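You operate a simulated robot arm through the tools that you are given. There is no shell and no other tool. Be economical: measure what you need, move in short steps, check, and stop when the job is done.

Carry out the task below with a simulated robot arm. There is one attempt and no reset: what you move stays moved.

## Task
Grease the bed between the vice jaws.
Fine: use the grease brush, stand it back in its pot, put the lid back on the tin and leave the vice handle alone. A coat counts when it lies all over at full strength: go over it till it gets no stronger.

It is judged by the outcome, as a careful person would: the job done as asked, and still so three seconds after it is handed in. It fails if anything else is knocked over, pushed out of place, dropped, spilled or broken. Lids that push on must go on centred and level and be pressed home; caps that screw on are set level and turned clockwise until they are tight.

## Robot
A 5-joint arm with a two-finger parallel gripper, fixed in place. Base frame: the origin is at the foot of the arm, x ahead of it, y to its left, z up; the work surface is at about z = 0. Readings come in m, rad, newtons and seconds.
With the tool pointing down near the work surface it reaches from about 0.26 to 0.68 m from the base axis. Its first joint turns from -1.152 to 1.152 rad. The tool tilts only in the upright plane through the base axis and itself; it spins freely about its own axis. Payload 2.9 kg.
The tool frame sits at the grasp point between the pads (the TCP): z along the fingers, y along the line on which they close. The tips reach 0.03 m beyond it. Largest opening 0.11 m; finger width 0.02, thickness 0.01; the body of the gripper, 0.048 by 0.112 m, starts 0.055 m behind the TCP.
Orientation is that of the tool frame in the base frame, as a unit quaternion [w, x, y, z]. With the fingers straight down and closing along the base's y, the tool's x points along the base's -x, its y along +y and its z along -z.

## Interface
- The arm moves only by the tool apply_moves. Its argument "commands" is text: rows parted by semicolons, each of 7 numbers parted by spaces: the finger opening in m, from 0 to 0.11, then the shift along the base's x, y, z in units of 25 mm (1.0 is 25 mm), then the turn, a rotation vector about the base's x, y, z in units of 8 degrees (1.0 is 8 degrees). In form: jaw dx dy dz ax ay az; .... A call has 1 to 20 rows; each row shifts and turns the commanded pose from where the row before left it. A call with a number of a shift or a turn outside -1 to 1 is refused whole. A row lasts 0.2 s, in which the tool goes at most 0.05 m and 0.15 rad; a call with a longer step from one row to the next is refused whole, and so is a gripper value outside its range. A pose out of reach is approached as far as the arm can. The call stops where the force on the tool passes 40 N (or 10 N more than at its start, if that is more) or the arm is blocked; 0.2 s more then pass. Each finger travels about 0.108 m/s and halts on what it meets, pressing with about 26 N; the grip force reading is that of the motor and also rises with nothing between the fingers. The clock runs only during rows and for 0.2 s after the last one: add rows that do not move to give the fingers time. The reply holds the time, the measured pose of the TCP, the force on the tool along the base axes, the opening and the grip force, in the units named above and with some noise, with the torque about the TCP (base axes, N m) and any sound that the robot's microphone picked up.
- Cameras (640 x 400 px; columns grow to the right, rows downward): "scene" is fixed at [0.0402, -0.4529, 0.6141]; the picture's right is [0.75, -0.66, 0.00], its down [-0.31, -0.36, -0.88] and it looks along [0.58, 0.66, -0.47] (base axes); focal length 328 px, centre (320, 200). "wrist" rides on the gripper at [0.072, 0.017, -0.103] in the tool frame; the picture's right is [-0.23, 0.97, 0.00], its down [-0.76, -0.18, -0.62] and it looks along [-0.61, -0.14, 0.78] (tool axes); focal length 222 px, centre (320, 200). There is no depth. A picture from a camera that has moved, and an enlarged one, comes with that camera's place and axes in the base frame and with its lens.
- get_image(camera): a new picture of that camera. No time passes.
- enlarge(camera, box): a new picture of the part [left, top, right, bottom] of that camera's present view, enlarged. No time passes.
- job_done(): hands the job in; it is judged then, once.

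Work in short steps. Places have to be worked out from the pictures, the camera data and where the tool is seen: move nearer, look again, correct. Check each grasp and each placing, and mend what went wrong. You have 120 turns and 76 pictures in all, those below and enlarged ones among them. Open the gripper and draw the arm clear of the work before you hand the job in, unless the task says otherwise; then end with one line.

The tools are called after "Request:" as a command line: name --argument value ..., lists and objects as JSON in quotes. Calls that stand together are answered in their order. apply_moves: Moves the arm, as the interface text tells. Its arguments: {"type":"object","properties":{"commands":{"type":"string"}},"required":["commands"]} The other tools are called the same way: get_image (camera) takes a picture; enlarge (camera, box) takes an enlarged picture of a part of a camera's view; job_done () hands the job in.

At the start:

```text
time: 0.0
tool_pos: [0.4858, -0.0006, 0.3522]
tcp_rot: [0.001, -0.001, 1.0, 0.0]
wrist_force: [0.6, 0.7, -0.5]
ft_torque: [-0.03, -0.02, 0.01]
width: 0.1098
grasp_force: 0.0
```

scene: 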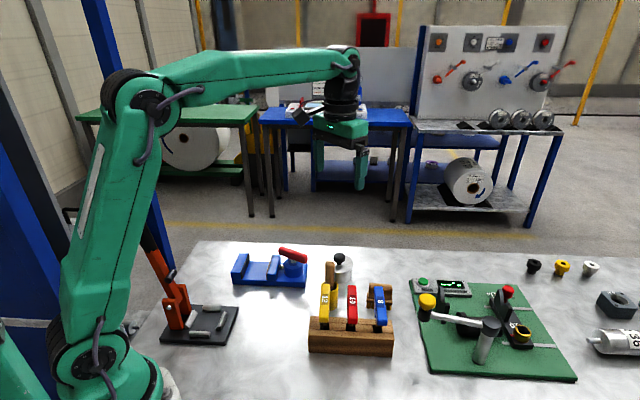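
wrist: 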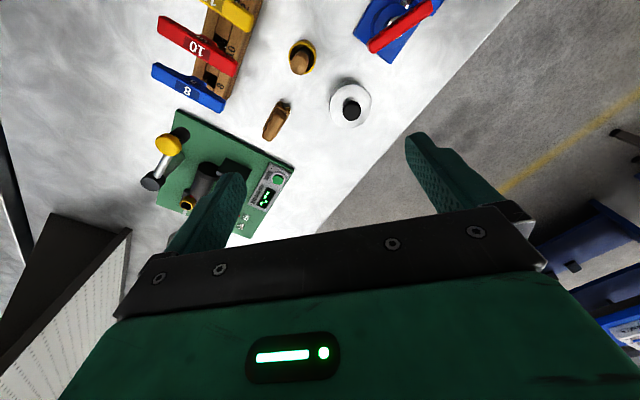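

I'll look at the objects close up first: the vice, the brush pot and the tin have to be identified.

Request:
enlarge --camera "scene" --box '[220, 230, 420, 360]'

Request:
enlarge --camera "wrist" --box '[230, 0, 470, 150]'

Request:
enlarge --camera "scene" --box '[400, 250, 640, 400]'

```text
3.08 times, centred on (320, 295) of scene
camera zoom: at [0.0402, -0.4529, 0.6141], right [0.75, -0.66, 0.0], down [-0.31, -0.36, -0.88], along [0.58, 0.66, -0.47], focal length 1009 px, centre (320, -92)
```

zoom: 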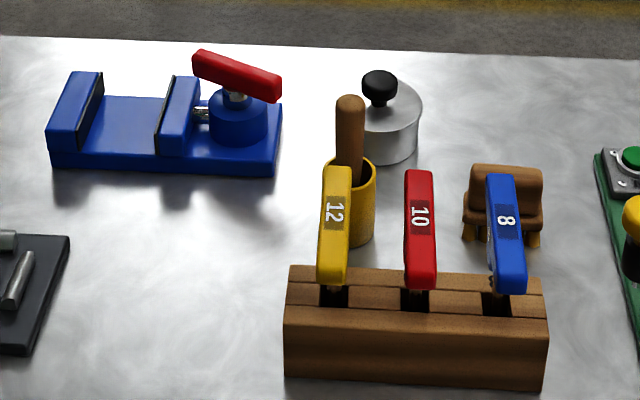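

```text
2.67 times, centred on (350, 75) of wrist
camera zoom: at [0.4124, 0.0162, 0.4569], right [0.23, 0.97, 0.0], down [0.76, -0.18, 0.62], along [0.61, -0.14, -0.78], focal length 592 px, centre (240, 533)
```

zoom: 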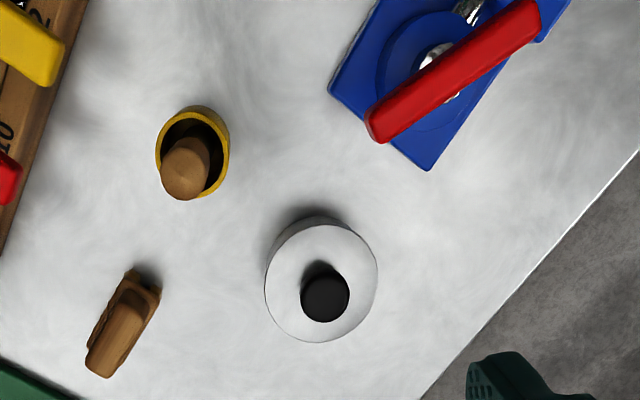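

```text
2.67 times, centred on (520, 325) of scene
camera zoom: at [0.0402, -0.4529, 0.6141], right [0.75, -0.66, 0.0], down [-0.31, -0.36, -0.88], along [0.58, 0.66, -0.47], focal length 874 px, centre (-213, -133)
```

zoom: 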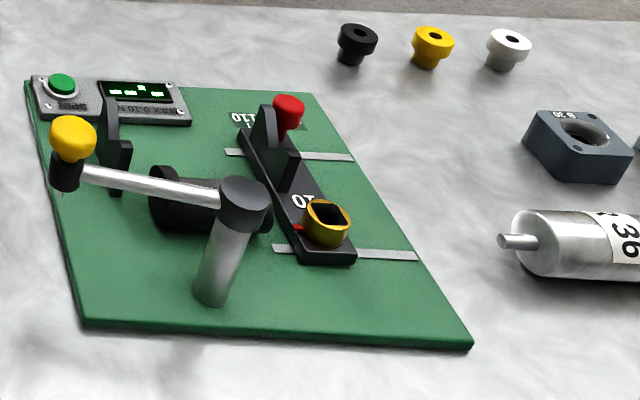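

The vice is blue, the brush is in the yellow pot, and the tin is the silver one with a knobbed lid. I put the pot near (0.447,-0.018) and the tin near (0.535,0.035). I'll move above the tin for a closer look.

Request:
apply_moves --commands "0.11 0.4 0.25 -0.9 0 0 0;0.11 0.4 0.25 -0.9 0 0 0;0.11 0.4 0.25 -0.9 0 0 0;0.11 0.4 0.25 -0.9 0 0 0;0.11 0.4 0.25 -0.9 0 0 0;0.11 0 0.2 -0.3 0 0 0;0.11 0 0 0 0 0 0"

Request:
get_image --camera "wrist"

Request:
get_image --camera "scene"

```text
time: 1.6
tool_pos: [0.5377, 0.0343, 0.2317]
tcp_rot: [-0.001, 0.0, 1.0, 0.0]
wrist_force: [0.0, 0.4, -1.2]
ft_torque: [-0.02, 0.03, -0.02]
width: 0.11
grasp_force: 0.1
```

```text
70 pictures are left
camera wrist: at [0.4655, 0.051, 0.3354], right [0.23, 0.97, 0.0], down [0.76, -0.18, 0.62], along [0.61, -0.14, -0.78], focal length 222 px, centre (320, 200)
```

wrist: 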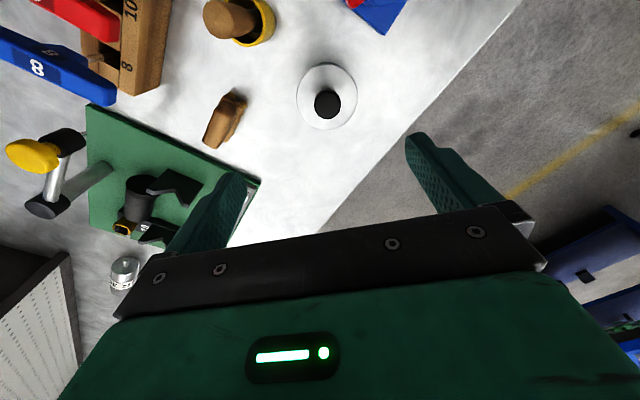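

```text
69 pictures are left
```

scene: 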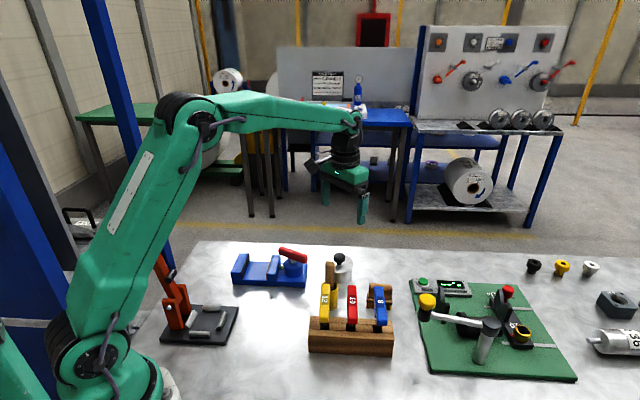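

The knob is at about (0.538,0.043) with its top near z 0.07–0.08. I'll go lower over it and look again.

Request:
apply_moves --commands "0.11 0 0.35 -0.9 0 0 0;0.11 0 0 -0.9 0 0 0;0.11 0 0 -0.9 0 0 0;0.11 0 0 -0.9 0 0 0;0.11 0 0 0 0 0 0"

Request:
get_image --camera "wrist"

Request:
enlarge --camera "scene" --box '[260, 160, 420, 300]'

```text
time: 2.8
tool_pos: [0.5358, 0.0444, 0.142]
tcp_rot: [0.0, 0.0, 1.0, 0.0]
wrist_force: [0.7, 0.0, -1.1]
ft_torque: [-0.03, -0.01, -0.01]
width: 0.1099
grasp_force: 0.1
```

```text
68 pictures are left
camera wrist: at [0.4627, 0.0613, 0.2461], right [0.23, 0.97, 0.0], down [0.76, -0.18, 0.62], along [0.61, -0.14, -0.78], focal length 222 px, centre (320, 200)
```

wrist: 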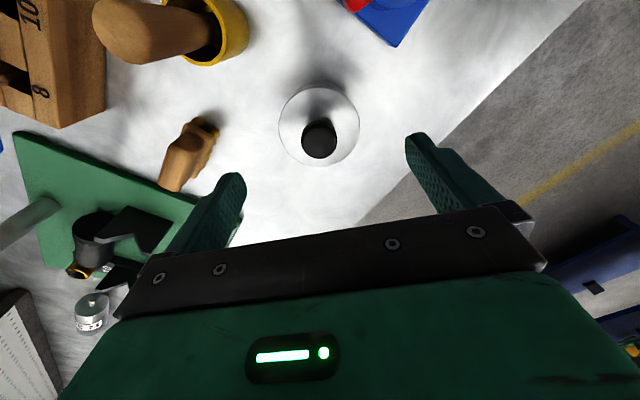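

```text
2.86 times, centred on (340, 230) of scene
camera zoom: at [0.0402, -0.4529, 0.6141], right [0.75, -0.66, 0.0], down [-0.31, -0.36, -0.88], along [0.58, 0.66, -0.47], focal length 937 px, centre (263, 114)
```

zoom: 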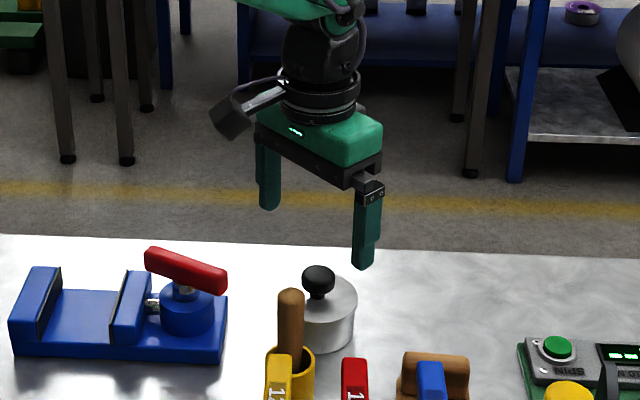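

Triangulation puts the knob at (0.540,0.043), top near z 0.066, and the lid top near 0.042. I'll lower to TCP z≈0.079 and close on the knob.

Request:
apply_moves --commands "0.11 0.16 -0.05 -0.9 0 0 0;0.11 0 0 -0.9 0 0 0;0.11 0 0 -0.7 0 0 0;0.11 0 0 0 0 0 0"

Request:
enlarge --camera "scene" --box '[280, 190, 400, 300]'

Request:
get_image --camera "wrist"

```text
time: 3.8
tool_pos: [0.5376, 0.043, 0.0795]
tcp_rot: [0.0, 0.0, 1.0, 0.0]
wrist_force: [-0.3, 0.2, 0.1]
ft_torque: [0.01, -0.01, 0.05]
width: 0.11
grasp_force: 0.0
```

```text
3.64 times, centred on (340, 245) of scene
camera zoom: at [0.0402, -0.4529, 0.6141], right [0.75, -0.66, 0.0], down [-0.31, -0.36, -0.88], along [0.58, 0.66, -0.47], focal length 1192 px, centre (247, 36)
```

zoom: 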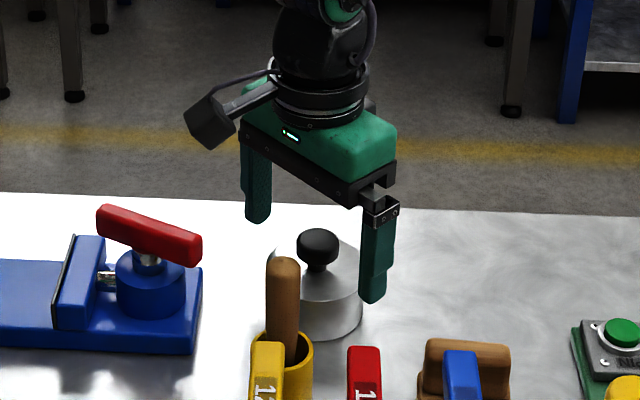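

```text
65 pictures are left
camera wrist: at [0.4647, 0.061, 0.1851], right [0.23, 0.97, 0.0], down [0.76, -0.18, 0.62], along [0.61, -0.14, -0.78], focal length 222 px, centre (320, 200)
```

wrist: 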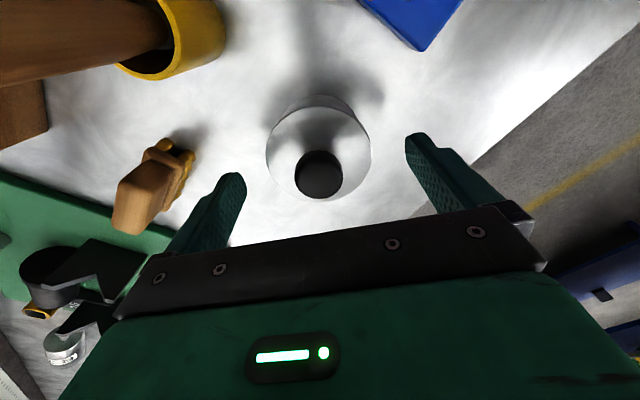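

The knob is centred between the fingers and the tips sit beside it. I'll drop 3 mm and close.

Request:
apply_moves --commands "0.11 0 0.02 -0.12 0 0 0;0.06 0 0 0 0 0 0;0.03 0 0 0 0 0 0;0.0 0 0 0 0 0 0;0.0 0 0 0 0 0 0;0.0 0 0 0 0 0 0"

Request:
enlarge --camera "scene" --box '[280, 190, 400, 300]'

```text
time: 5.2
tool_pos: [0.5371, 0.0441, 0.0779]
tcp_rot: [0.001, 0.001, 1.0, 0.0]
wrist_force: [1.2, 0.4, 1.4]
ft_torque: [0.03, 0.0, -0.04]
width: 0.0299
grasp_force: 25.9
```

```text
3.64 times, centred on (340, 245) of scene
camera zoom: at [0.0402, -0.4529, 0.6141], right [0.75, -0.66, 0.0], down [-0.31, -0.36, -0.88], along [0.58, 0.66, -0.47], focal length 1192 px, centre (247, 36)
```

zoom: 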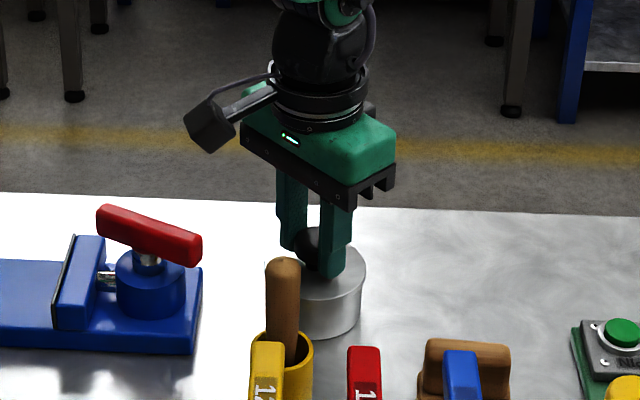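

The knob is held at 0.030 m. I'll lift gently straight up.

Request:
apply_moves --commands "0 0 0 0.2 0 0 0;0 0 0 0.3 0 0 0;0 0 0 0.5 0 0 0;0 0 0 0.8 0 0 0;0 0 0 0.8 0 0 0;0 0 0 0.8 0 0 0"

Request:
enlarge --camera "scene" --box '[280, 190, 400, 300]'

Request:
get_image --camera "wrist"

```text
time: 6.6
tool_pos: [0.5411, 0.0461, 0.1614]
tcp_rot: [0.001, 0.0, 1.0, 0.0]
wrist_force: [-0.6, -0.7, -0.2]
ft_torque: [-0.02, 0.02, 0.02]
width: 0.0301
grasp_force: 25.8
heard: snap
```

```text
3.64 times, centred on (340, 245) of scene
camera zoom: at [0.0402, -0.4529, 0.6141], right [0.75, -0.66, 0.0], down [-0.31, -0.36, -0.88], along [0.58, 0.66, -0.47], focal length 1192 px, centre (247, 36)
```

zoom: 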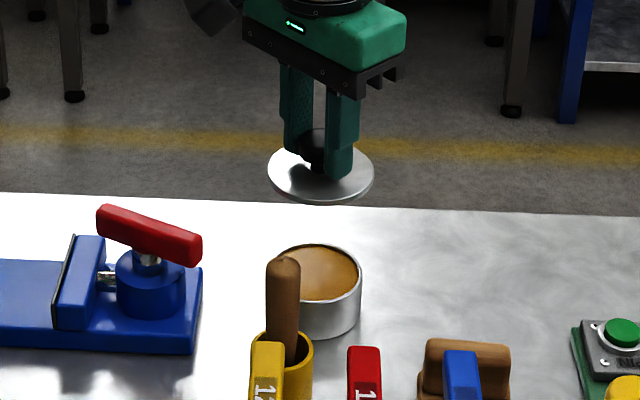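

```text
62 pictures are left
camera wrist: at [0.4678, 0.062, 0.2679], right [0.23, 0.97, 0.0], down [0.76, -0.18, 0.62], along [0.61, -0.14, -0.78], focal length 222 px, centre (320, 200)
```

wrist: 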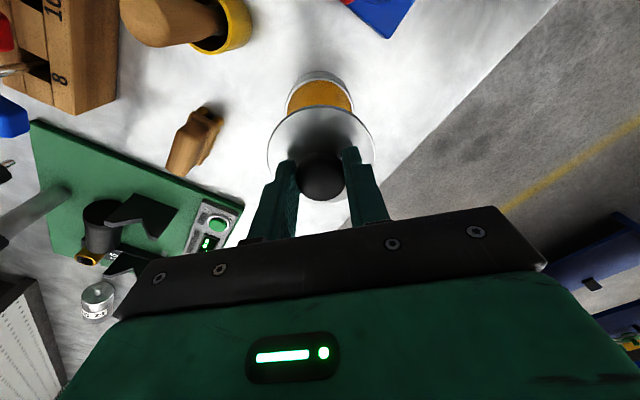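

The lid is off with a snap and the grease is visible. I'll raise it higher, carry it to the free bench area near (0.355,0.045) and look before lowering.

Request:
apply_moves --commands "0 0 0 1 0 0 0;0 0 0 1 0 0 0;0 -0.9 0 0 0 0 0;0 -0.9 0 0 0 0 0;0 -0.9 0 0 0 0 0;0 -0.9 0 0 0 0 0;0 -0.9 0 0 0 0 0;0 -0.9 0 0 0 0 0;0 -1 0 0 0 0 0;0 -1 0 0 0 0 0;0 0 0 0 0 0 0"

Request:
get_image --camera "scene"

Request:
get_image --camera "wrist"

```text
time: 9.0
tool_pos: [0.3522, 0.0408, 0.2125]
tcp_rot: [0.0, 0.0, 1.0, 0.0]
wrist_force: [0.1, 0.9, -0.1]
ft_torque: [-0.01, -0.02, 0.0]
width: 0.03
grasp_force: 26.2
```

```text
61 pictures are left
```

scene: 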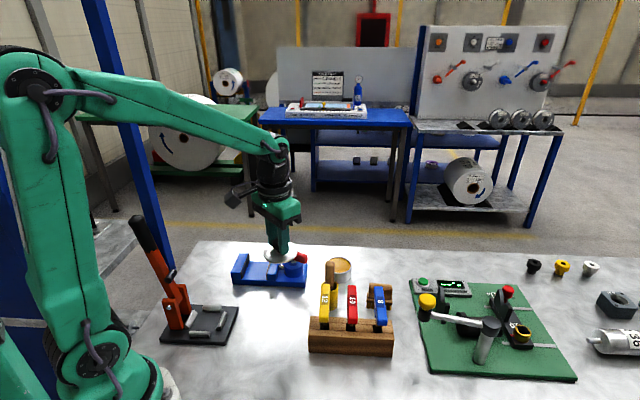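

```text
60 pictures are left
camera wrist: at [0.2795, 0.059, 0.317], right [0.23, 0.97, 0.0], down [0.76, -0.18, 0.62], along [0.61, -0.14, -0.78], focal length 222 px, centre (320, 200)
```

wrist: 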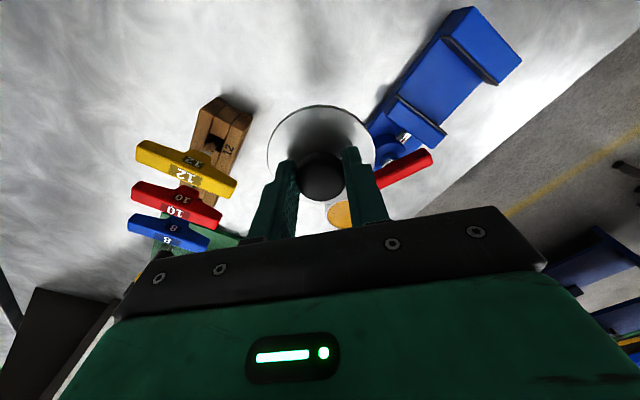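

The landing spot (0.354,0.044) is clear of vice and wrench block. I'll lower to about TCP z 0.062 and check.

Request:
apply_moves --commands "0 0 0 -1 0 0 0;0 0 0 -1 0 0 0;0 0 0 -1 0 0 0;0 0 0 -1 0 0 0;0 0 0 -1 0 0 0;0 0 0 -0.5 0 0 0;0 0 0 -0.5 0 0 0;0 0 0 0 0 0 0"

Request:
enlarge --camera "scene" --box '[210, 220, 350, 340]'

```text
time: 10.8
tool_pos: [0.3537, 0.0419, 0.0617]
tcp_rot: [0.0, 0.0, 1.0, 0.0]
wrist_force: [-0.5, -0.1, -0.2]
ft_torque: [-0.01, 0.02, 0.04]
width: 0.0297
grasp_force: 26.0
```

```text
3.33 times, centred on (280, 280) of scene
camera zoom: at [0.0402, -0.4529, 0.6141], right [0.75, -0.66, 0.0], down [-0.31, -0.36, -0.88], along [0.58, 0.66, -0.47], focal length 1093 px, centre (453, -67)
```

zoom: 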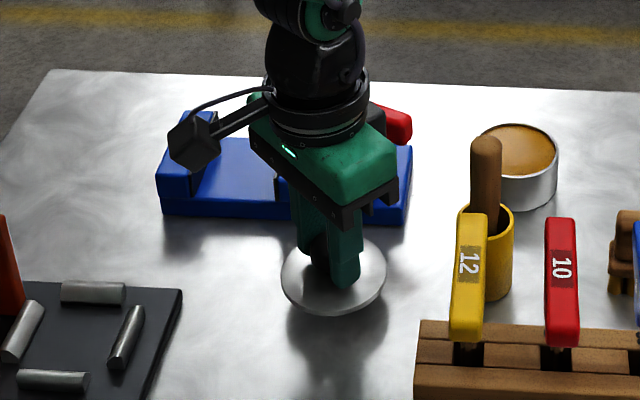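

The lid is still about 20 mm above the bench; I'll go down in small steps.

Request:
apply_moves --commands "0 0 0 -0.2 0 0 0;0 0 0 -0.2 0 0 0;0 0 0 -0.1 0 0 0;0 0 0 0 0 0 0"

Request:
enlarge --camera "scene" --box '[240, 260, 320, 340]'

```text
time: 11.8
tool_pos: [0.3551, 0.0416, 0.0493]
tcp_rot: [0.0, 0.0, 1.0, 0.0]
wrist_force: [0.5, 0.0, -0.7]
ft_torque: [0.03, -0.01, -0.02]
width: 0.0299
grasp_force: 25.8
```

```text
5.00 times, centred on (280, 300) of scene
camera zoom: at [0.0402, -0.4529, 0.6141], right [0.75, -0.66, 0.0], down [-0.31, -0.36, -0.88], along [0.58, 0.66, -0.47], focal length 1640 px, centre (520, -300)
```

zoom: 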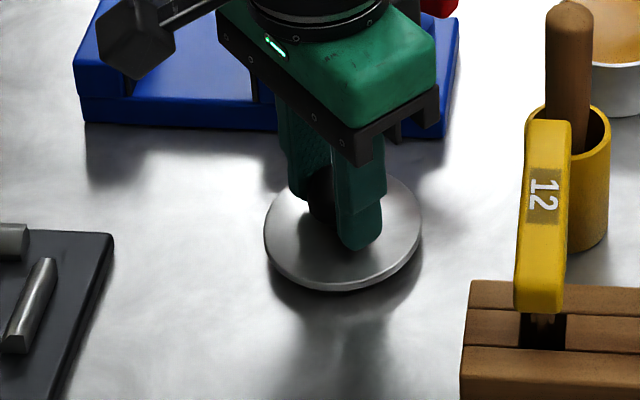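

Close now; I'll go down by 2 mm steps looking for contact.

Request:
apply_moves --commands "0 0 0 -0.08 0 0 0;0 0 0 -0.08 0 0 0;0 0 0 0 0 0 0"

```text
time: 12.6
tool_pos: [0.3539, 0.0428, 0.0448]
tcp_rot: [0.0, 0.001, 1.0, -0.001]
wrist_force: [0.0, 0.2, -0.8]
ft_torque: [0.0, 0.05, 0.0]
width: 0.0297
grasp_force: 25.6
```

Request:
apply_moves --commands "0 0 0 -0.08 0 0 0;0 0 0 -0.08 0 0 0;0 0 0 0 0 0 0"

Request:
enlarge --camera "scene" --box '[240, 260, 320, 340]'

```text
time: 13.4
tool_pos: [0.3539, 0.0425, 0.0415]
tcp_rot: [0.0, -0.001, 1.0, 0.0]
wrist_force: [0.3, 0.1, -0.8]
ft_torque: [-0.04, -0.01, 0.0]
width: 0.0296
grasp_force: 25.5
```

```text
5.00 times, centred on (280, 300) of scene
camera zoom: at [0.0402, -0.4529, 0.6141], right [0.75, -0.66, 0.0], down [-0.31, -0.36, -0.88], along [0.58, 0.66, -0.47], focal length 1640 px, centre (520, -300)
```

zoom: 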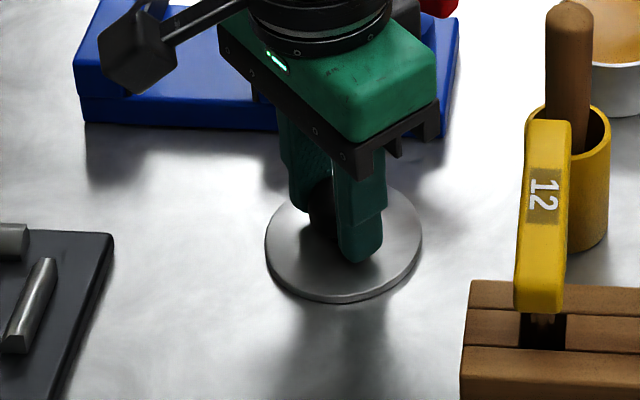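

No contact yet; continuing in 1.5 mm steps.

Request:
apply_moves --commands "0 0 0 -0.06 0 0 0;0 0 0 -0.06 0 0 0;0 0 0 0 0 0 0"

```text
time: 14.2
tool_pos: [0.3551, 0.044, 0.0391]
tcp_rot: [0.002, 0.0, 1.0, 0.0]
wrist_force: [-5.6, -0.5, 30.3]
ft_torque: [-0.01, -0.03, -0.04]
width: 0.0301
grasp_force: 26.2
```

Contact: the lid is down. I'll ease up 1 mm, release the knob and rise.

Request:
apply_moves --commands "0 0 0 0.04 0 0 0;0.04 0 0 0 0 0 0;0.06 0 0 0 0 0 0;0.08 0 0 0 0 0 0;0.08 0 0 0.5 0 0 0;0.08 0 0 1 0 0 0;0.08 0 0 1 0 0 0;0.08 0 0 1 0 0 0;0.08 0 0 1 0 0 0;0.08 0 0 1 0 0 0;0.08 0 0 1 0 0 0;0.08 0 0 1 0 0 0;0.08 0 0 0 0 0 0"

Request:
get_image --camera "wrist"

Request:
enlarge --camera "scene" --box '[210, 220, 370, 340]'

```text
time: 17.0
tool_pos: [0.3518, 0.0438, 0.2268]
tcp_rot: [-0.001, 0.0, 1.0, 0.0]
wrist_force: [-0.3, -0.4, -0.4]
ft_torque: [-0.01, 0.01, -0.04]
width: 0.0803
grasp_force: 0.0
```

```text
56 pictures are left
camera wrist: at [0.2793, 0.0612, 0.3323], right [0.23, 0.97, 0.0], down [0.76, -0.18, 0.62], along [0.61, -0.14, -0.78], focal length 222 px, centre (320, 200)
```

wrist: 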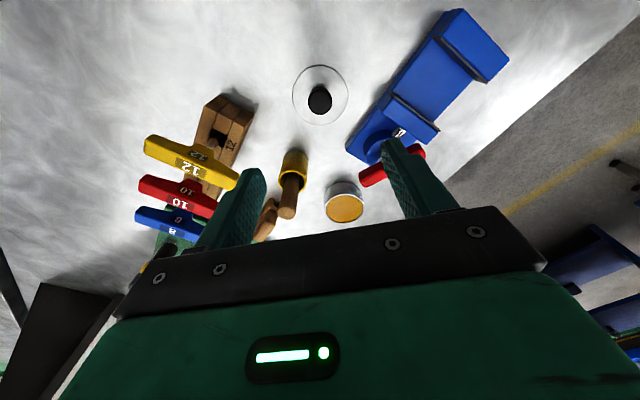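

```text
3.33 times, centred on (290, 280) of scene
camera zoom: at [0.0402, -0.4529, 0.6141], right [0.75, -0.66, 0.0], down [-0.31, -0.36, -0.88], along [0.58, 0.66, -0.47], focal length 1093 px, centre (420, -67)
```

zoom: 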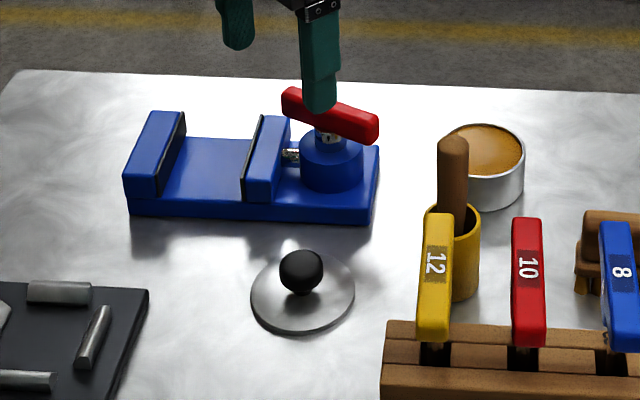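

The lid sits flat on the bench. Now I'll move above the brush handle (≈0.447,-0.018) and check alignment.

Request:
apply_moves --commands "0.055 0.92 -0.62 0 0 0 0;0.055 0.92 -0.62 0 0 0 0;0.055 0.92 -0.62 0 0 0 0;0.055 0.92 -0.62 0 0 0 0;0.055 0 0 -1 0 0 0;0.055 0 0 0 0 0 0"

Request:
get_image --camera "wrist"

Request:
enlarge --camera "scene" --box '[260, 180, 420, 320]'

```text
time: 18.4
tool_pos: [0.4439, -0.0153, 0.2008]
tcp_rot: [0.0, 0.0, 1.0, 0.0]
wrist_force: [0.1, 0.2, -0.1]
ft_torque: [0.0, -0.03, 0.01]
width: 0.0548
grasp_force: 0.0
```

```text
54 pictures are left
camera wrist: at [0.3727, 0.0006, 0.3047], right [0.23, 0.97, 0.0], down [0.76, -0.18, 0.62], along [0.61, -0.14, -0.78], focal length 222 px, centre (320, 200)
```

wrist: 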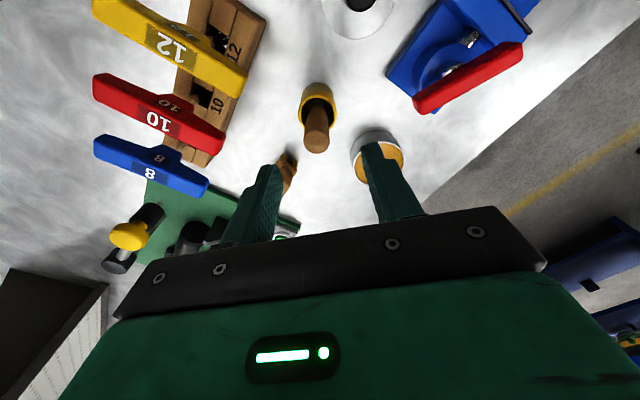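

```text
2.86 times, centred on (340, 250) of scene
camera zoom: at [0.0402, -0.4529, 0.6141], right [0.75, -0.66, 0.0], down [-0.31, -0.36, -0.88], along [0.58, 0.66, -0.47], focal length 937 px, centre (263, 57)
```

zoom: 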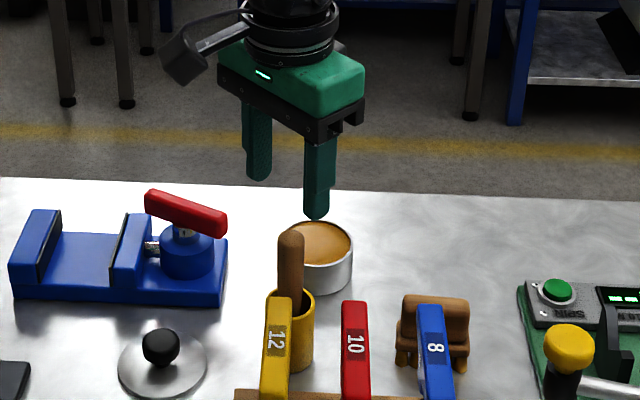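

I want a close look at the handle's lean and alignment before descending.

Request:
enlarge --camera "wrist" --box '[260, 60, 400, 180]'

Request:
enlarge --camera "scene" --box '[310, 220, 370, 320]'

```text
3.33 times, centred on (330, 120) of wrist
camera zoom: at [0.3727, 0.0006, 0.3047], right [0.23, 0.97, 0.0], down [0.76, -0.18, 0.62], along [0.61, -0.14, -0.78], focal length 740 px, centre (287, 467)
```

zoom: 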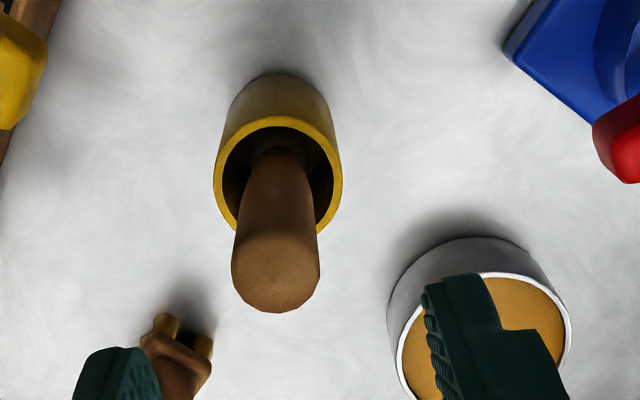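

```text
4.00 times, centred on (340, 270) of scene
camera zoom: at [0.0402, -0.4529, 0.6141], right [0.75, -0.66, 0.0], down [-0.31, -0.36, -0.88], along [0.58, 0.66, -0.47], focal length 1312 px, centre (240, -80)
```

zoom: 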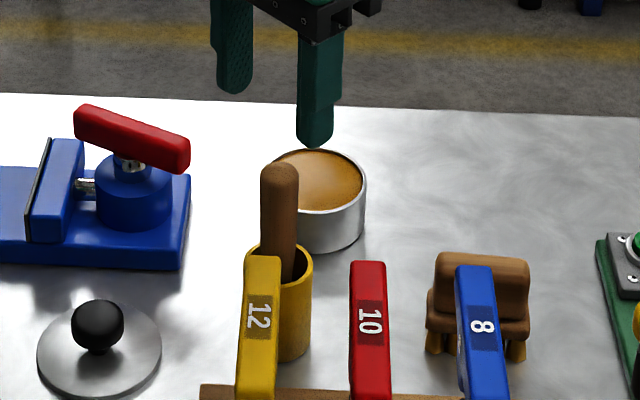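

Pot rim centre and handle top both agree with the commanded position and the brush is upright. I'll descend to TCP z≈0.113 and close.

Request:
apply_moves --commands "0.055 0 -0.02 -0.9 0 0 0;0.055 0 0 -0.9 0 0 0;0.055 0 0 -0.9 0 0 0;0.055 0 0 -0.85 0 0 0;0.055 0 0 0 0 0 0;0.03 0 0 0 0 0 0;0.0 0 0 0 0 0 0;0 0 0 0 0 0 0;0 0 0 0 0 0 0"

Request:
enlarge --camera "scene" --box '[270, 190, 390, 310]'

Request:
get_image --camera "wrist"

```text
time: 20.4
tool_pos: [0.4472, -0.0173, 0.109]
tcp_rot: [0.0, -0.001, 1.0, -0.001]
wrist_force: [-0.4, 0.2, 0.3]
ft_torque: [-0.01, -0.03, 0.0]
width: 0.0214
grasp_force: 26.4
```

```text
3.33 times, centred on (330, 250) of scene
camera zoom: at [0.0402, -0.4529, 0.6141], right [0.75, -0.66, 0.0], down [-0.31, -0.36, -0.88], along [0.58, 0.66, -0.47], focal length 1093 px, centre (287, 33)
```

zoom: 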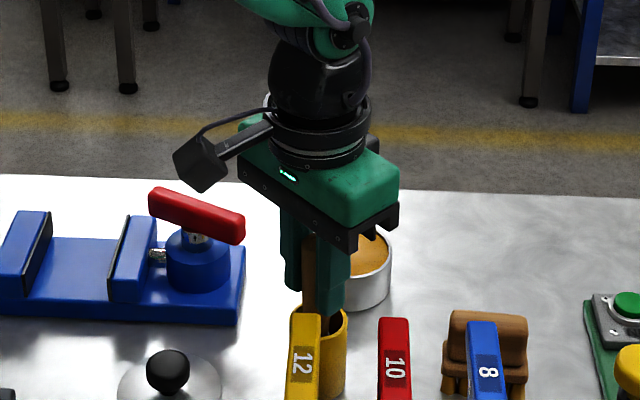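

```text
49 pictures are left
camera wrist: at [0.3727, -0.0005, 0.2153], right [0.23, 0.97, 0.0], down [0.76, -0.18, 0.62], along [0.61, -0.14, -0.78], focal length 222 px, centre (320, 200)
```

wrist: 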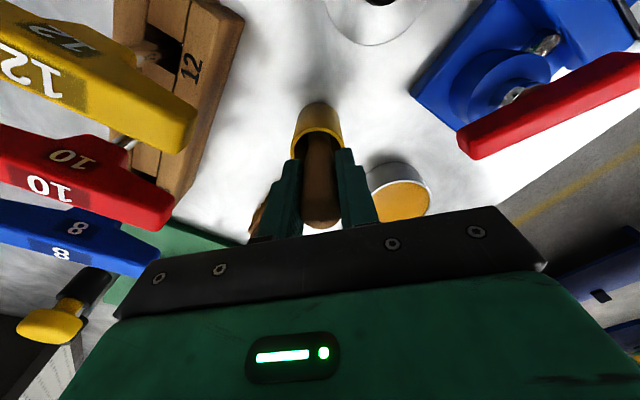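

Brush handle held (0.021 m). I'll lift straight up and look at the bristles.

Request:
apply_moves --commands "0 0 0 0.4 0 0 0;0 0 0 0.9 0 0 0;0 0 0 0.9 0 0 0;0 0 0 0.9 0 0 0;0 0 0 0.9 0 0 0;0 0 0 1 0 0 0;0 0 0 0 0 0 0"

Request:
enlarge --camera "scene" --box '[220, 140, 400, 300]'

Request:
get_image --camera "wrist"

```text
time: 22.0
tool_pos: [0.4471, -0.0174, 0.2387]
tcp_rot: [0.0, 0.0, 1.0, 0.0]
wrist_force: [1.1, -0.3, 0.0]
ft_torque: [-0.03, -0.01, 0.0]
width: 0.0215
grasp_force: 26.2
```

```text
2.50 times, centred on (310, 220) of scene
camera zoom: at [0.0402, -0.4529, 0.6141], right [0.75, -0.66, 0.0], down [-0.31, -0.36, -0.88], along [0.58, 0.66, -0.47], focal length 820 px, centre (345, 150)
```

zoom: 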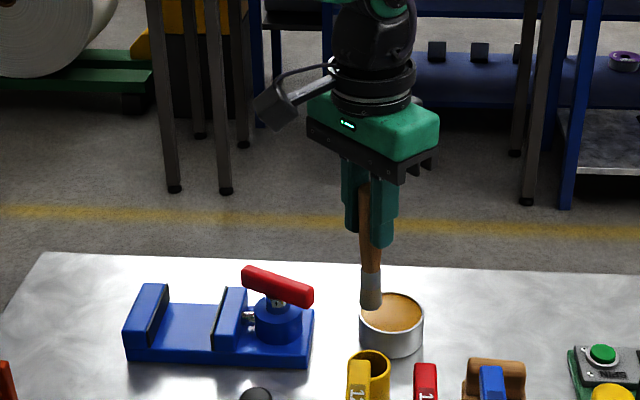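

```text
47 pictures are left
camera wrist: at [0.3738, -0.0011, 0.3422], right [0.23, 0.97, 0.0], down [0.76, -0.18, 0.62], along [0.61, -0.14, -0.78], focal length 222 px, centre (320, 200)
```

wrist: 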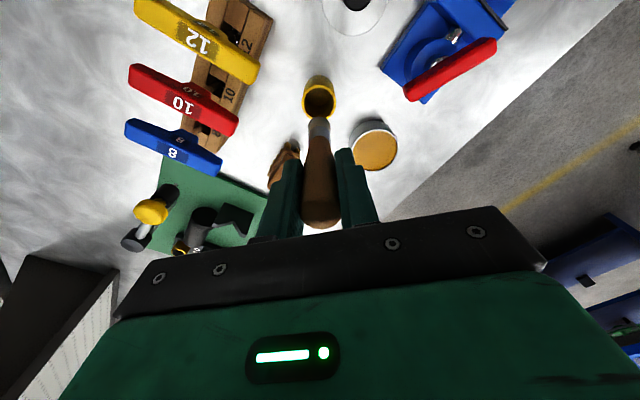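

Request:
enlarge --camera "scene" --box '[295, 200, 355, 290]'

Request:
enlarge --camera "wrist" --box '[270, 70, 410, 190]'

```text
4.44 times, centred on (325, 245) of scene
camera zoom: at [0.0402, -0.4529, 0.6141], right [0.75, -0.66, 0.0], down [-0.31, -0.36, -0.88], along [0.58, 0.66, -0.47], focal length 1457 px, centre (298, 0)
```

zoom: 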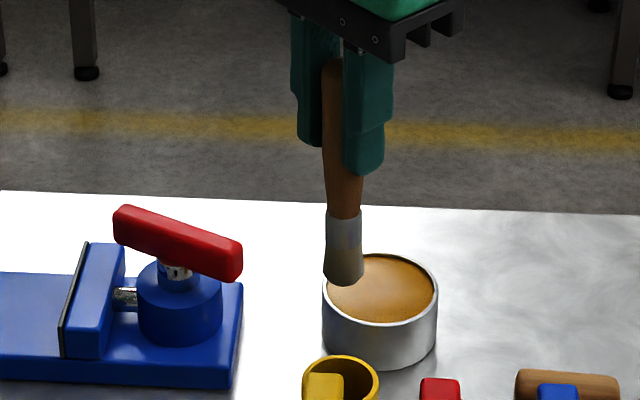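

```text
3.33 times, centred on (340, 130) of wrist
camera zoom: at [0.3738, -0.0011, 0.3422], right [0.23, 0.97, 0.0], down [0.76, -0.18, 0.62], along [0.61, -0.14, -0.78], focal length 740 px, centre (253, 433)
```

zoom: 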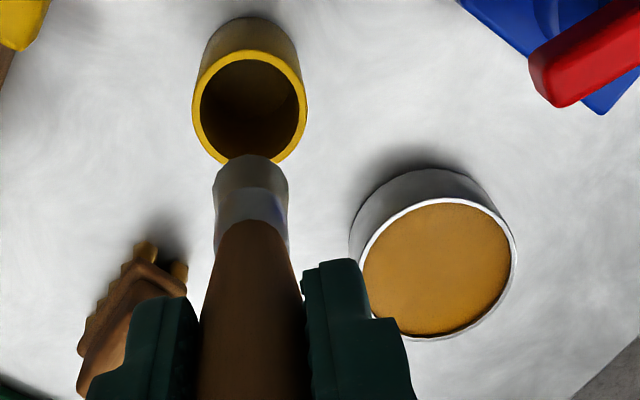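

The brush tip hangs about 0.10 m below the TCP, with bristles about 20 mm wide. I'll move over the tin centre and descend to just above the grease.

Request:
apply_moves --commands "0 0.93 0.625 0 0 0 0;0 0.93 0.625 0 0 0 0;0 0.93 0.625 0 0 0 0;0 0.93 0.625 0 0 0 0;0 0 0 -0.9 0 0 0;0 0 0 -0.9 0 0 0;0 0 0 -0.9 0 0 0;0 0 0 -0.8 0 0 0;0 0 0 0 0 0 0"

Request:
enlarge --camera "scene" --box '[295, 200, 385, 300]'

Request:
enlarge --camera "wrist" --box '[250, 60, 390, 200]'

```text
time: 24.0
tool_pos: [0.5404, 0.0422, 0.1506]
tcp_rot: [0.0, 0.0, 1.0, 0.001]
wrist_force: [-0.4, -0.5, -0.5]
ft_torque: [0.01, 0.01, 0.02]
width: 0.0217
grasp_force: 25.9
```

```text
4.00 times, centred on (340, 250) of scene
camera zoom: at [0.0402, -0.4529, 0.6141], right [0.75, -0.66, 0.0], down [-0.31, -0.36, -0.88], along [0.58, 0.66, -0.47], focal length 1312 px, centre (240, 0)
```

zoom: 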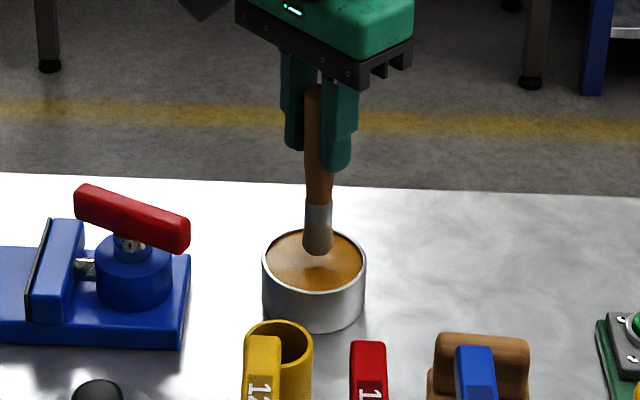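

```text
2.86 times, centred on (320, 130) of wrist
camera zoom: at [0.4671, 0.0609, 0.2546], right [0.23, 0.97, 0.0], down [0.76, -0.18, 0.62], along [0.61, -0.14, -0.78], focal length 635 px, centre (320, 400)
```

zoom: 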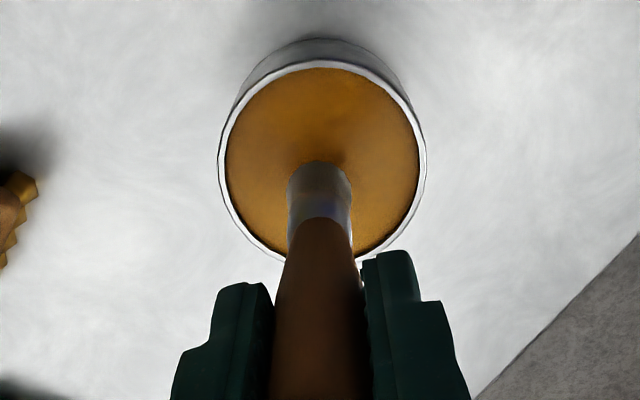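

Centred over the grease. I'll dip slowly, 20 mm in small steps.

Request:
apply_moves --commands "0 0 0 -0.2 0 0 0;0 0 0 -0.2 0 0 0;0 0 0 -0.2 0 0 0;0 0 0 -0.2 0 0 0;0 0 0 0 0 0 0"

Request:
enlarge --camera "scene" --box '[295, 200, 385, 300]'

```text
time: 25.2
tool_pos: [0.54, 0.0447, 0.1333]
tcp_rot: [0.004, 0.0, 1.0, -0.001]
wrist_force: [2.3, -0.4, 23.6]
ft_torque: [0.0, -0.2, 0.02]
width: 0.0216
grasp_force: 26.6
```

```text
4.00 times, centred on (340, 250) of scene
camera zoom: at [0.04, -0.453, 0.6141], right [0.75, -0.66, 0.0], down [-0.31, -0.36, -0.88], along [0.58, 0.66, -0.47], focal length 1312 px, centre (240, 0)
```

zoom: 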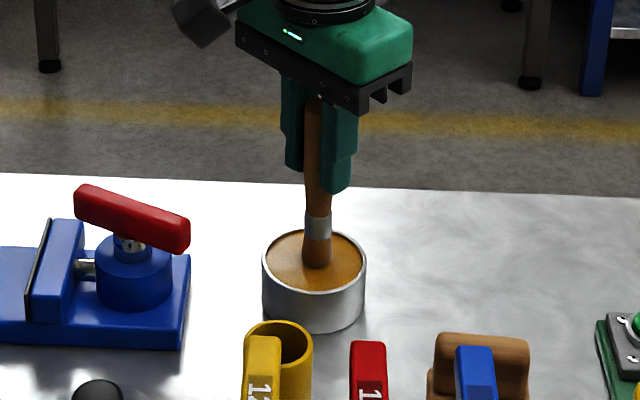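

The bristles are now coloured and loaded (24 N contact). I'll lift and carry it above the vice bed, then look.

Request:
apply_moves --commands "0 0 0 0.3 0 0 0;0 0 0 0.9 0 0 0;0 0 0 1 0 0 0;0 0 0 1 0 0 0;0 0 0 1 0 0 0;0 0 0 0.8 0 0 0;0 -0.88 0.62 0 0 0 0;0 -0.88 0.62 0 0 0 0;0 -0.88 0.62 0 0 0 0;0 -0.88 0.62 0 0 0 0;0 -0.88 0.62 0 0 0 0;0 -0.88 0.62 0 0 0 0;0 -0.88 0.62 0 0 0 0;0 -0.88 0.62 0 0 0 0;0 0 0 0 0 0 0"

Request:
enlarge --camera "scene" --box '[200, 180, 360, 300]'

Request:
get_image --camera "wrist"

```text
time: 28.4
tool_pos: [0.3612, 0.167, 0.2583]
tcp_rot: [0.0, 0.0, 1.0, 0.0]
wrist_force: [-0.3, 0.7, -0.7]
ft_torque: [-0.03, -0.03, 0.03]
width: 0.0215
grasp_force: 26.0
```

```text
3.33 times, centred on (280, 240) of scene
camera zoom: at [0.0402, -0.4529, 0.6141], right [0.75, -0.66, 0.0], down [-0.31, -0.36, -0.88], along [0.58, 0.66, -0.47], focal length 1093 px, centre (453, 67)
```

zoom: 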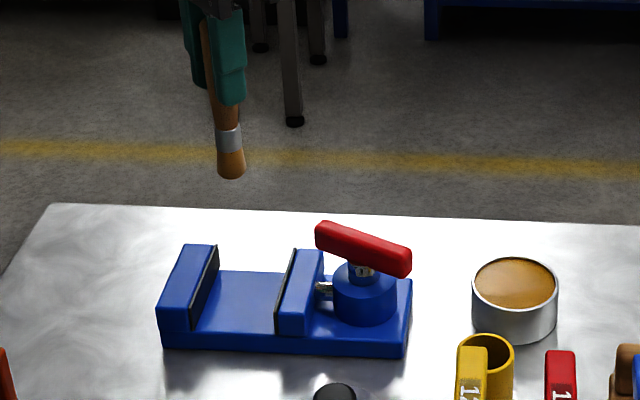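

```text
40 pictures are left
camera wrist: at [0.2871, 0.1831, 0.363], right [0.23, 0.97, 0.0], down [0.76, -0.18, 0.62], along [0.61, -0.14, -0.78], focal length 222 px, centre (320, 200)
```

wrist: 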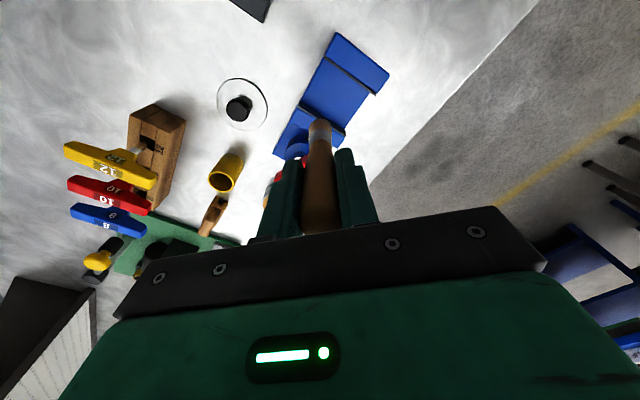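

Request:
enlarge --camera "wrist" --box '[250, 20, 410, 170]'

Request:
enlarge --camera "scene" --box '[225, 240, 315, 300]'

```text
2.67 times, centred on (330, 95) of wrist
camera zoom: at [0.2871, 0.1831, 0.363], right [0.23, 0.97, 0.0], down [0.76, -0.18, 0.62], along [0.61, -0.14, -0.78], focal length 592 px, centre (293, 480)
```

zoom: 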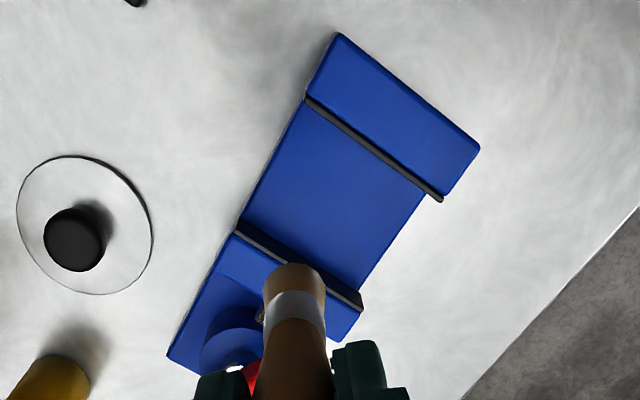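

```text
6.67 times, centred on (270, 270) of scene
camera zoom: at [0.0402, -0.4529, 0.6141], right [0.75, -0.66, 0.0], down [-0.31, -0.36, -0.88], along [0.58, 0.66, -0.47], focal length 2186 px, centre (653, -267)
```

zoom: 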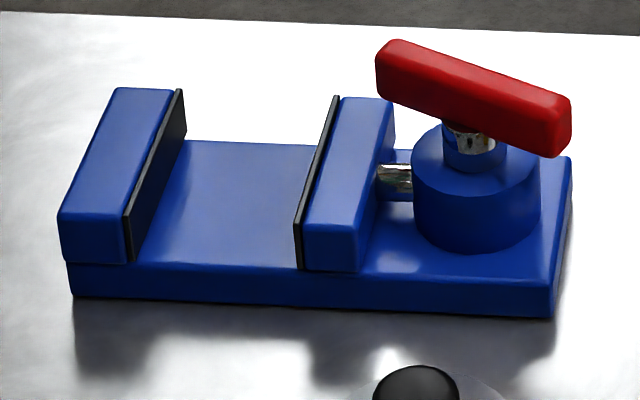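

The bed centre works out at (0.3795,0.189), about 64 mm between jaws and 78 mm wide at 45°, with the bed surface at z≈0.016. I'll move over the centre and go down to just above it.

Request:
apply_moves --commands "0 0.63 0.85 0 0 0 0;0 0 0 -1 0 0 0;0 0 0 -1 0 0 0;0 0 0 -1 0 0 0;0 0 0 -1 0 0 0;0 0 0 -0.8 0 0 0;0 0 0 0 0 0 0"

Request:
enlarge --camera "scene" --box '[220, 200, 320, 300]'

Request:
enlarge --camera "wrist" --box '[230, 40, 410, 220]'

```text
time: 30.0
tool_pos: [0.3795, 0.1879, 0.1358]
tcp_rot: [-0.001, 0.0, 1.0, 0.001]
wrist_force: [0.4, 0.5, -0.2]
ft_torque: [-0.02, 0.0, 0.03]
width: 0.021
grasp_force: 26.4
```

```text
4.00 times, centred on (270, 250) of scene
camera zoom: at [0.0402, -0.4529, 0.6141], right [0.75, -0.66, 0.0], down [-0.31, -0.36, -0.88], along [0.58, 0.66, -0.47], focal length 1312 px, centre (520, 0)
```

zoom: 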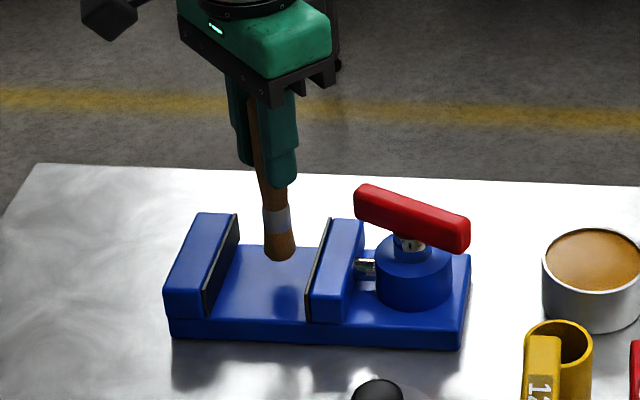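

```text
2.22 times, centred on (320, 130) of wrist
camera zoom: at [0.3071, 0.2049, 0.2402], right [0.23, 0.97, 0.0], down [0.76, -0.18, 0.62], along [0.61, -0.14, -0.78], focal length 494 px, centre (320, 356)
```

zoom: 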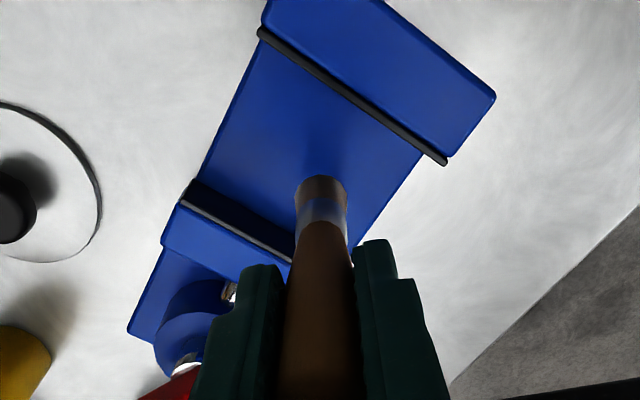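

Hovering about 20 mm over bed centre. I'll lower gently until contact.

Request:
apply_moves --commands "0 0 0 -0.2 0 0 0;0 0 0 -0.2 0 0 0;0 0 0 -0.1 0 0 0;0 0 0 -0.1 0 0 0;0 0 0 0 0 0 0"

```text
time: 31.2
tool_pos: [0.3791, 0.1868, 0.1213]
tcp_rot: [0.0, 0.001, 1.0, 0.0]
wrist_force: [0.3, -0.6, -0.3]
ft_torque: [0.02, -0.01, -0.02]
width: 0.0213
grasp_force: 26.3
```

Request:
apply_moves --commands "0 0 0 -0.08 0 0 0;0 0 0 -0.08 0 0 0;0 0 0 0 0 0 0"

```text
time: 32.0
tool_pos: [0.3797, 0.188, 0.1185]
tcp_rot: [0.002, 0.0, 1.0, 0.001]
wrist_force: [-4.4, -1.4, 21.8]
ft_torque: [-0.05, 0.21, 0.01]
width: 0.0212
grasp_force: 26.2
```

Contact at about command z 0.1175. I'll ease up slightly and make a test stroke along the bed's width.

Request:
apply_moves --commands "0 0 0 0.04 0 0 0;0 0.48 0.48 0 0 0 0;0 0.48 0.48 0 0 0 0;0 -0.48 -0.48 0 0 0 0;0 -0.48 -0.48 0 0 0 0;0 -0.48 -0.48 0 0 0 0;0 -0.48 -0.48 0 0 0 0;0 0 0 0 0 0 0"

Request:
enlarge --camera "scene" --box '[225, 220, 315, 300]'

```text
time: 33.8
tool_pos: [0.3559, 0.1635, 0.119]
tcp_rot: [0.0, -0.001, 1.0, 0.0]
wrist_force: [-0.1, -0.6, -0.2]
ft_torque: [-0.02, -0.03, 0.02]
width: 0.0212
grasp_force: 26.2
```

```text
5.00 times, centred on (270, 260) of scene
camera zoom: at [0.0402, -0.4529, 0.6141], right [0.75, -0.66, 0.0], down [-0.31, -0.36, -0.88], along [0.58, 0.66, -0.47], focal length 1640 px, centre (570, -100)
```

zoom: 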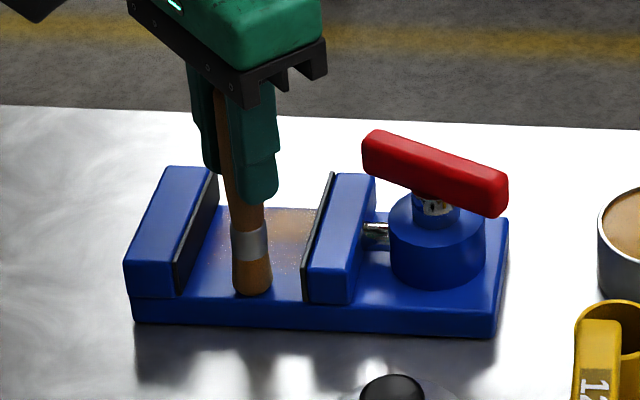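

A faint coat is being laid. I'll lower half a millimetre and raster the whole bed, keeping 20 mm either side of the centre line first.

Request:
apply_moves --commands "0 -0.566 0.566 -0.02 0 0 0;0 0.48 0.48 0 0 0 0;0 0.48 0.48 0 0 0 0;0 0.48 0.48 0 0 0 0;0 0.48 0.48 0 0 0 0;0 0.283 -0.283 0 0 0 0;0 -0.48 -0.48 0 0 0 0;0 -0.48 -0.48 0 0 0 0;0 -0.48 -0.48 0 0 0 0;0 -0.48 -0.48 0 0 0 0;0 0.283 -0.283 0 0 0 0;0 0.48 0.48 0 0 0 0;0 0.48 0.48 0 0 0 0;0 0.48 0.48 0 0 0 0;0 0.48 0.48 0 0 0 0;0 0.283 -0.283 0 0 0 0;0 -0.48 -0.48 0 0 0 0;0 -0.48 -0.48 0 0 0 0;0 -0.48 -0.48 0 0 0 0;0 -0.48 -0.48 0 0 0 0"

Request:
apply_moves --commands "0 0.283 -0.283 0 0 0 0;0 0.48 0.48 0 0 0 0;0 0.48 0.48 0 0 0 0;0 0.48 0.48 0 0 0 0;0 0.48 0.48 0 0 0 0;0 0 0 0 0 0 0"

Request:
enlarge --camera "scene" --box '[225, 220, 315, 300]'

```text
time: 38.0
tool_pos: [0.3614, 0.156, 0.1175]
tcp_rot: [0.0, 0.001, 1.0, 0.001]
wrist_force: [0.0, 1.0, -0.6]
ft_torque: [-0.04, 0.02, 0.01]
width: 0.0211
grasp_force: 25.3
```

```text
time: 39.4
tool_pos: [0.4178, 0.1983, 0.1175]
tcp_rot: [0.0, 0.0, 1.0, 0.001]
wrist_force: [0.2, 0.5, -1.0]
ft_torque: [0.0, 0.0, -0.02]
width: 0.021
grasp_force: 25.9
```

```text
5.00 times, centred on (270, 260) of scene
camera zoom: at [0.0402, -0.4529, 0.6141], right [0.75, -0.66, 0.0], down [-0.31, -0.36, -0.88], along [0.58, 0.66, -0.47], focal length 1640 px, centre (570, -100)
```

zoom: 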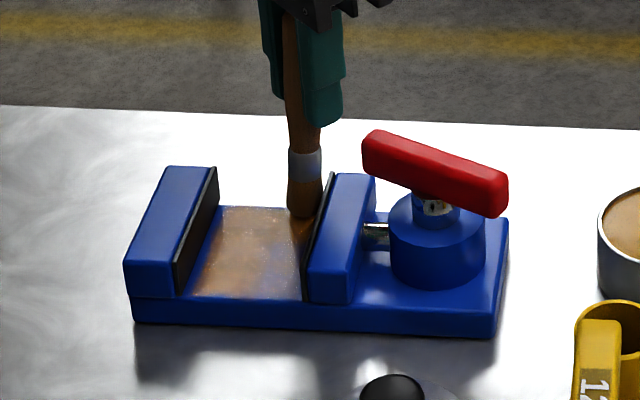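

Coating is even except a narrow strip by the fixed jaw. I'll go over it again in the other direction, reaching 24 mm toward the fixed jaw.

Request:
apply_moves --commands "0 -0.311 0.311 0 0 0 0;0 -0.52 -0.52 0 0 0 0;0 -0.52 -0.52 0 0 0 0;0 -0.52 -0.52 0 0 0 0;0 -0.52 -0.52 0 0 0 0;0 -0.311 0.311 0 0 0 0;0 0.52 0.52 0 0 0 0;0 0.52 0.52 0 0 0 0;0 0.52 0.52 0 0 0 0;0 0.52 0.52 0 0 0 0;0 -0.311 0.311 0 0 0 0;0 -0.52 -0.52 0 0 0 0;0 -0.52 -0.52 0 0 0 0;0 -0.52 -0.52 0 0 0 0;0 -0.52 -0.52 0 0 0 0;0 -0.311 0.311 0 0 0 0;0 0.52 0.52 0 0 0 0;0 0.52 0.52 0 0 0 0;0 0.52 0.52 0 0 0 0;0 0.52 0.52 0 0 0 0"

Request:
enlarge --camera "scene" --box '[225, 220, 315, 300]'

```text
time: 43.6
tool_pos: [0.3858, 0.2322, 0.1143]
tcp_rot: [0.001, 0.0, 1.0, 0.0]
wrist_force: [3.2, -7.5, 0.6]
ft_torque: [-0.72, -0.29, 0.05]
width: 0.0207
grasp_force: 26.5
```

```text
5.00 times, centred on (270, 260) of scene
camera zoom: at [0.0402, -0.4529, 0.6141], right [0.75, -0.66, 0.0], down [-0.31, -0.36, -0.88], along [0.58, 0.66, -0.47], focal length 1640 px, centre (570, -100)
```

zoom: 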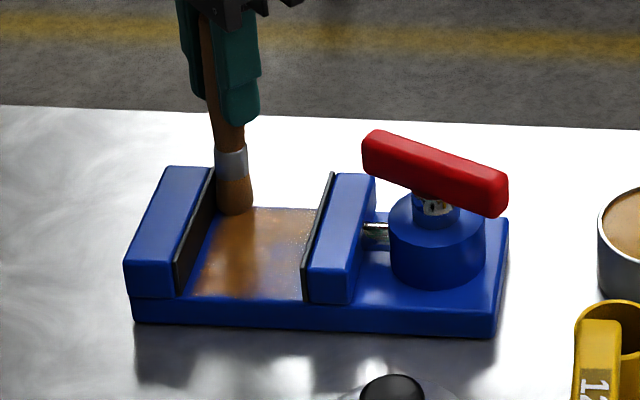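

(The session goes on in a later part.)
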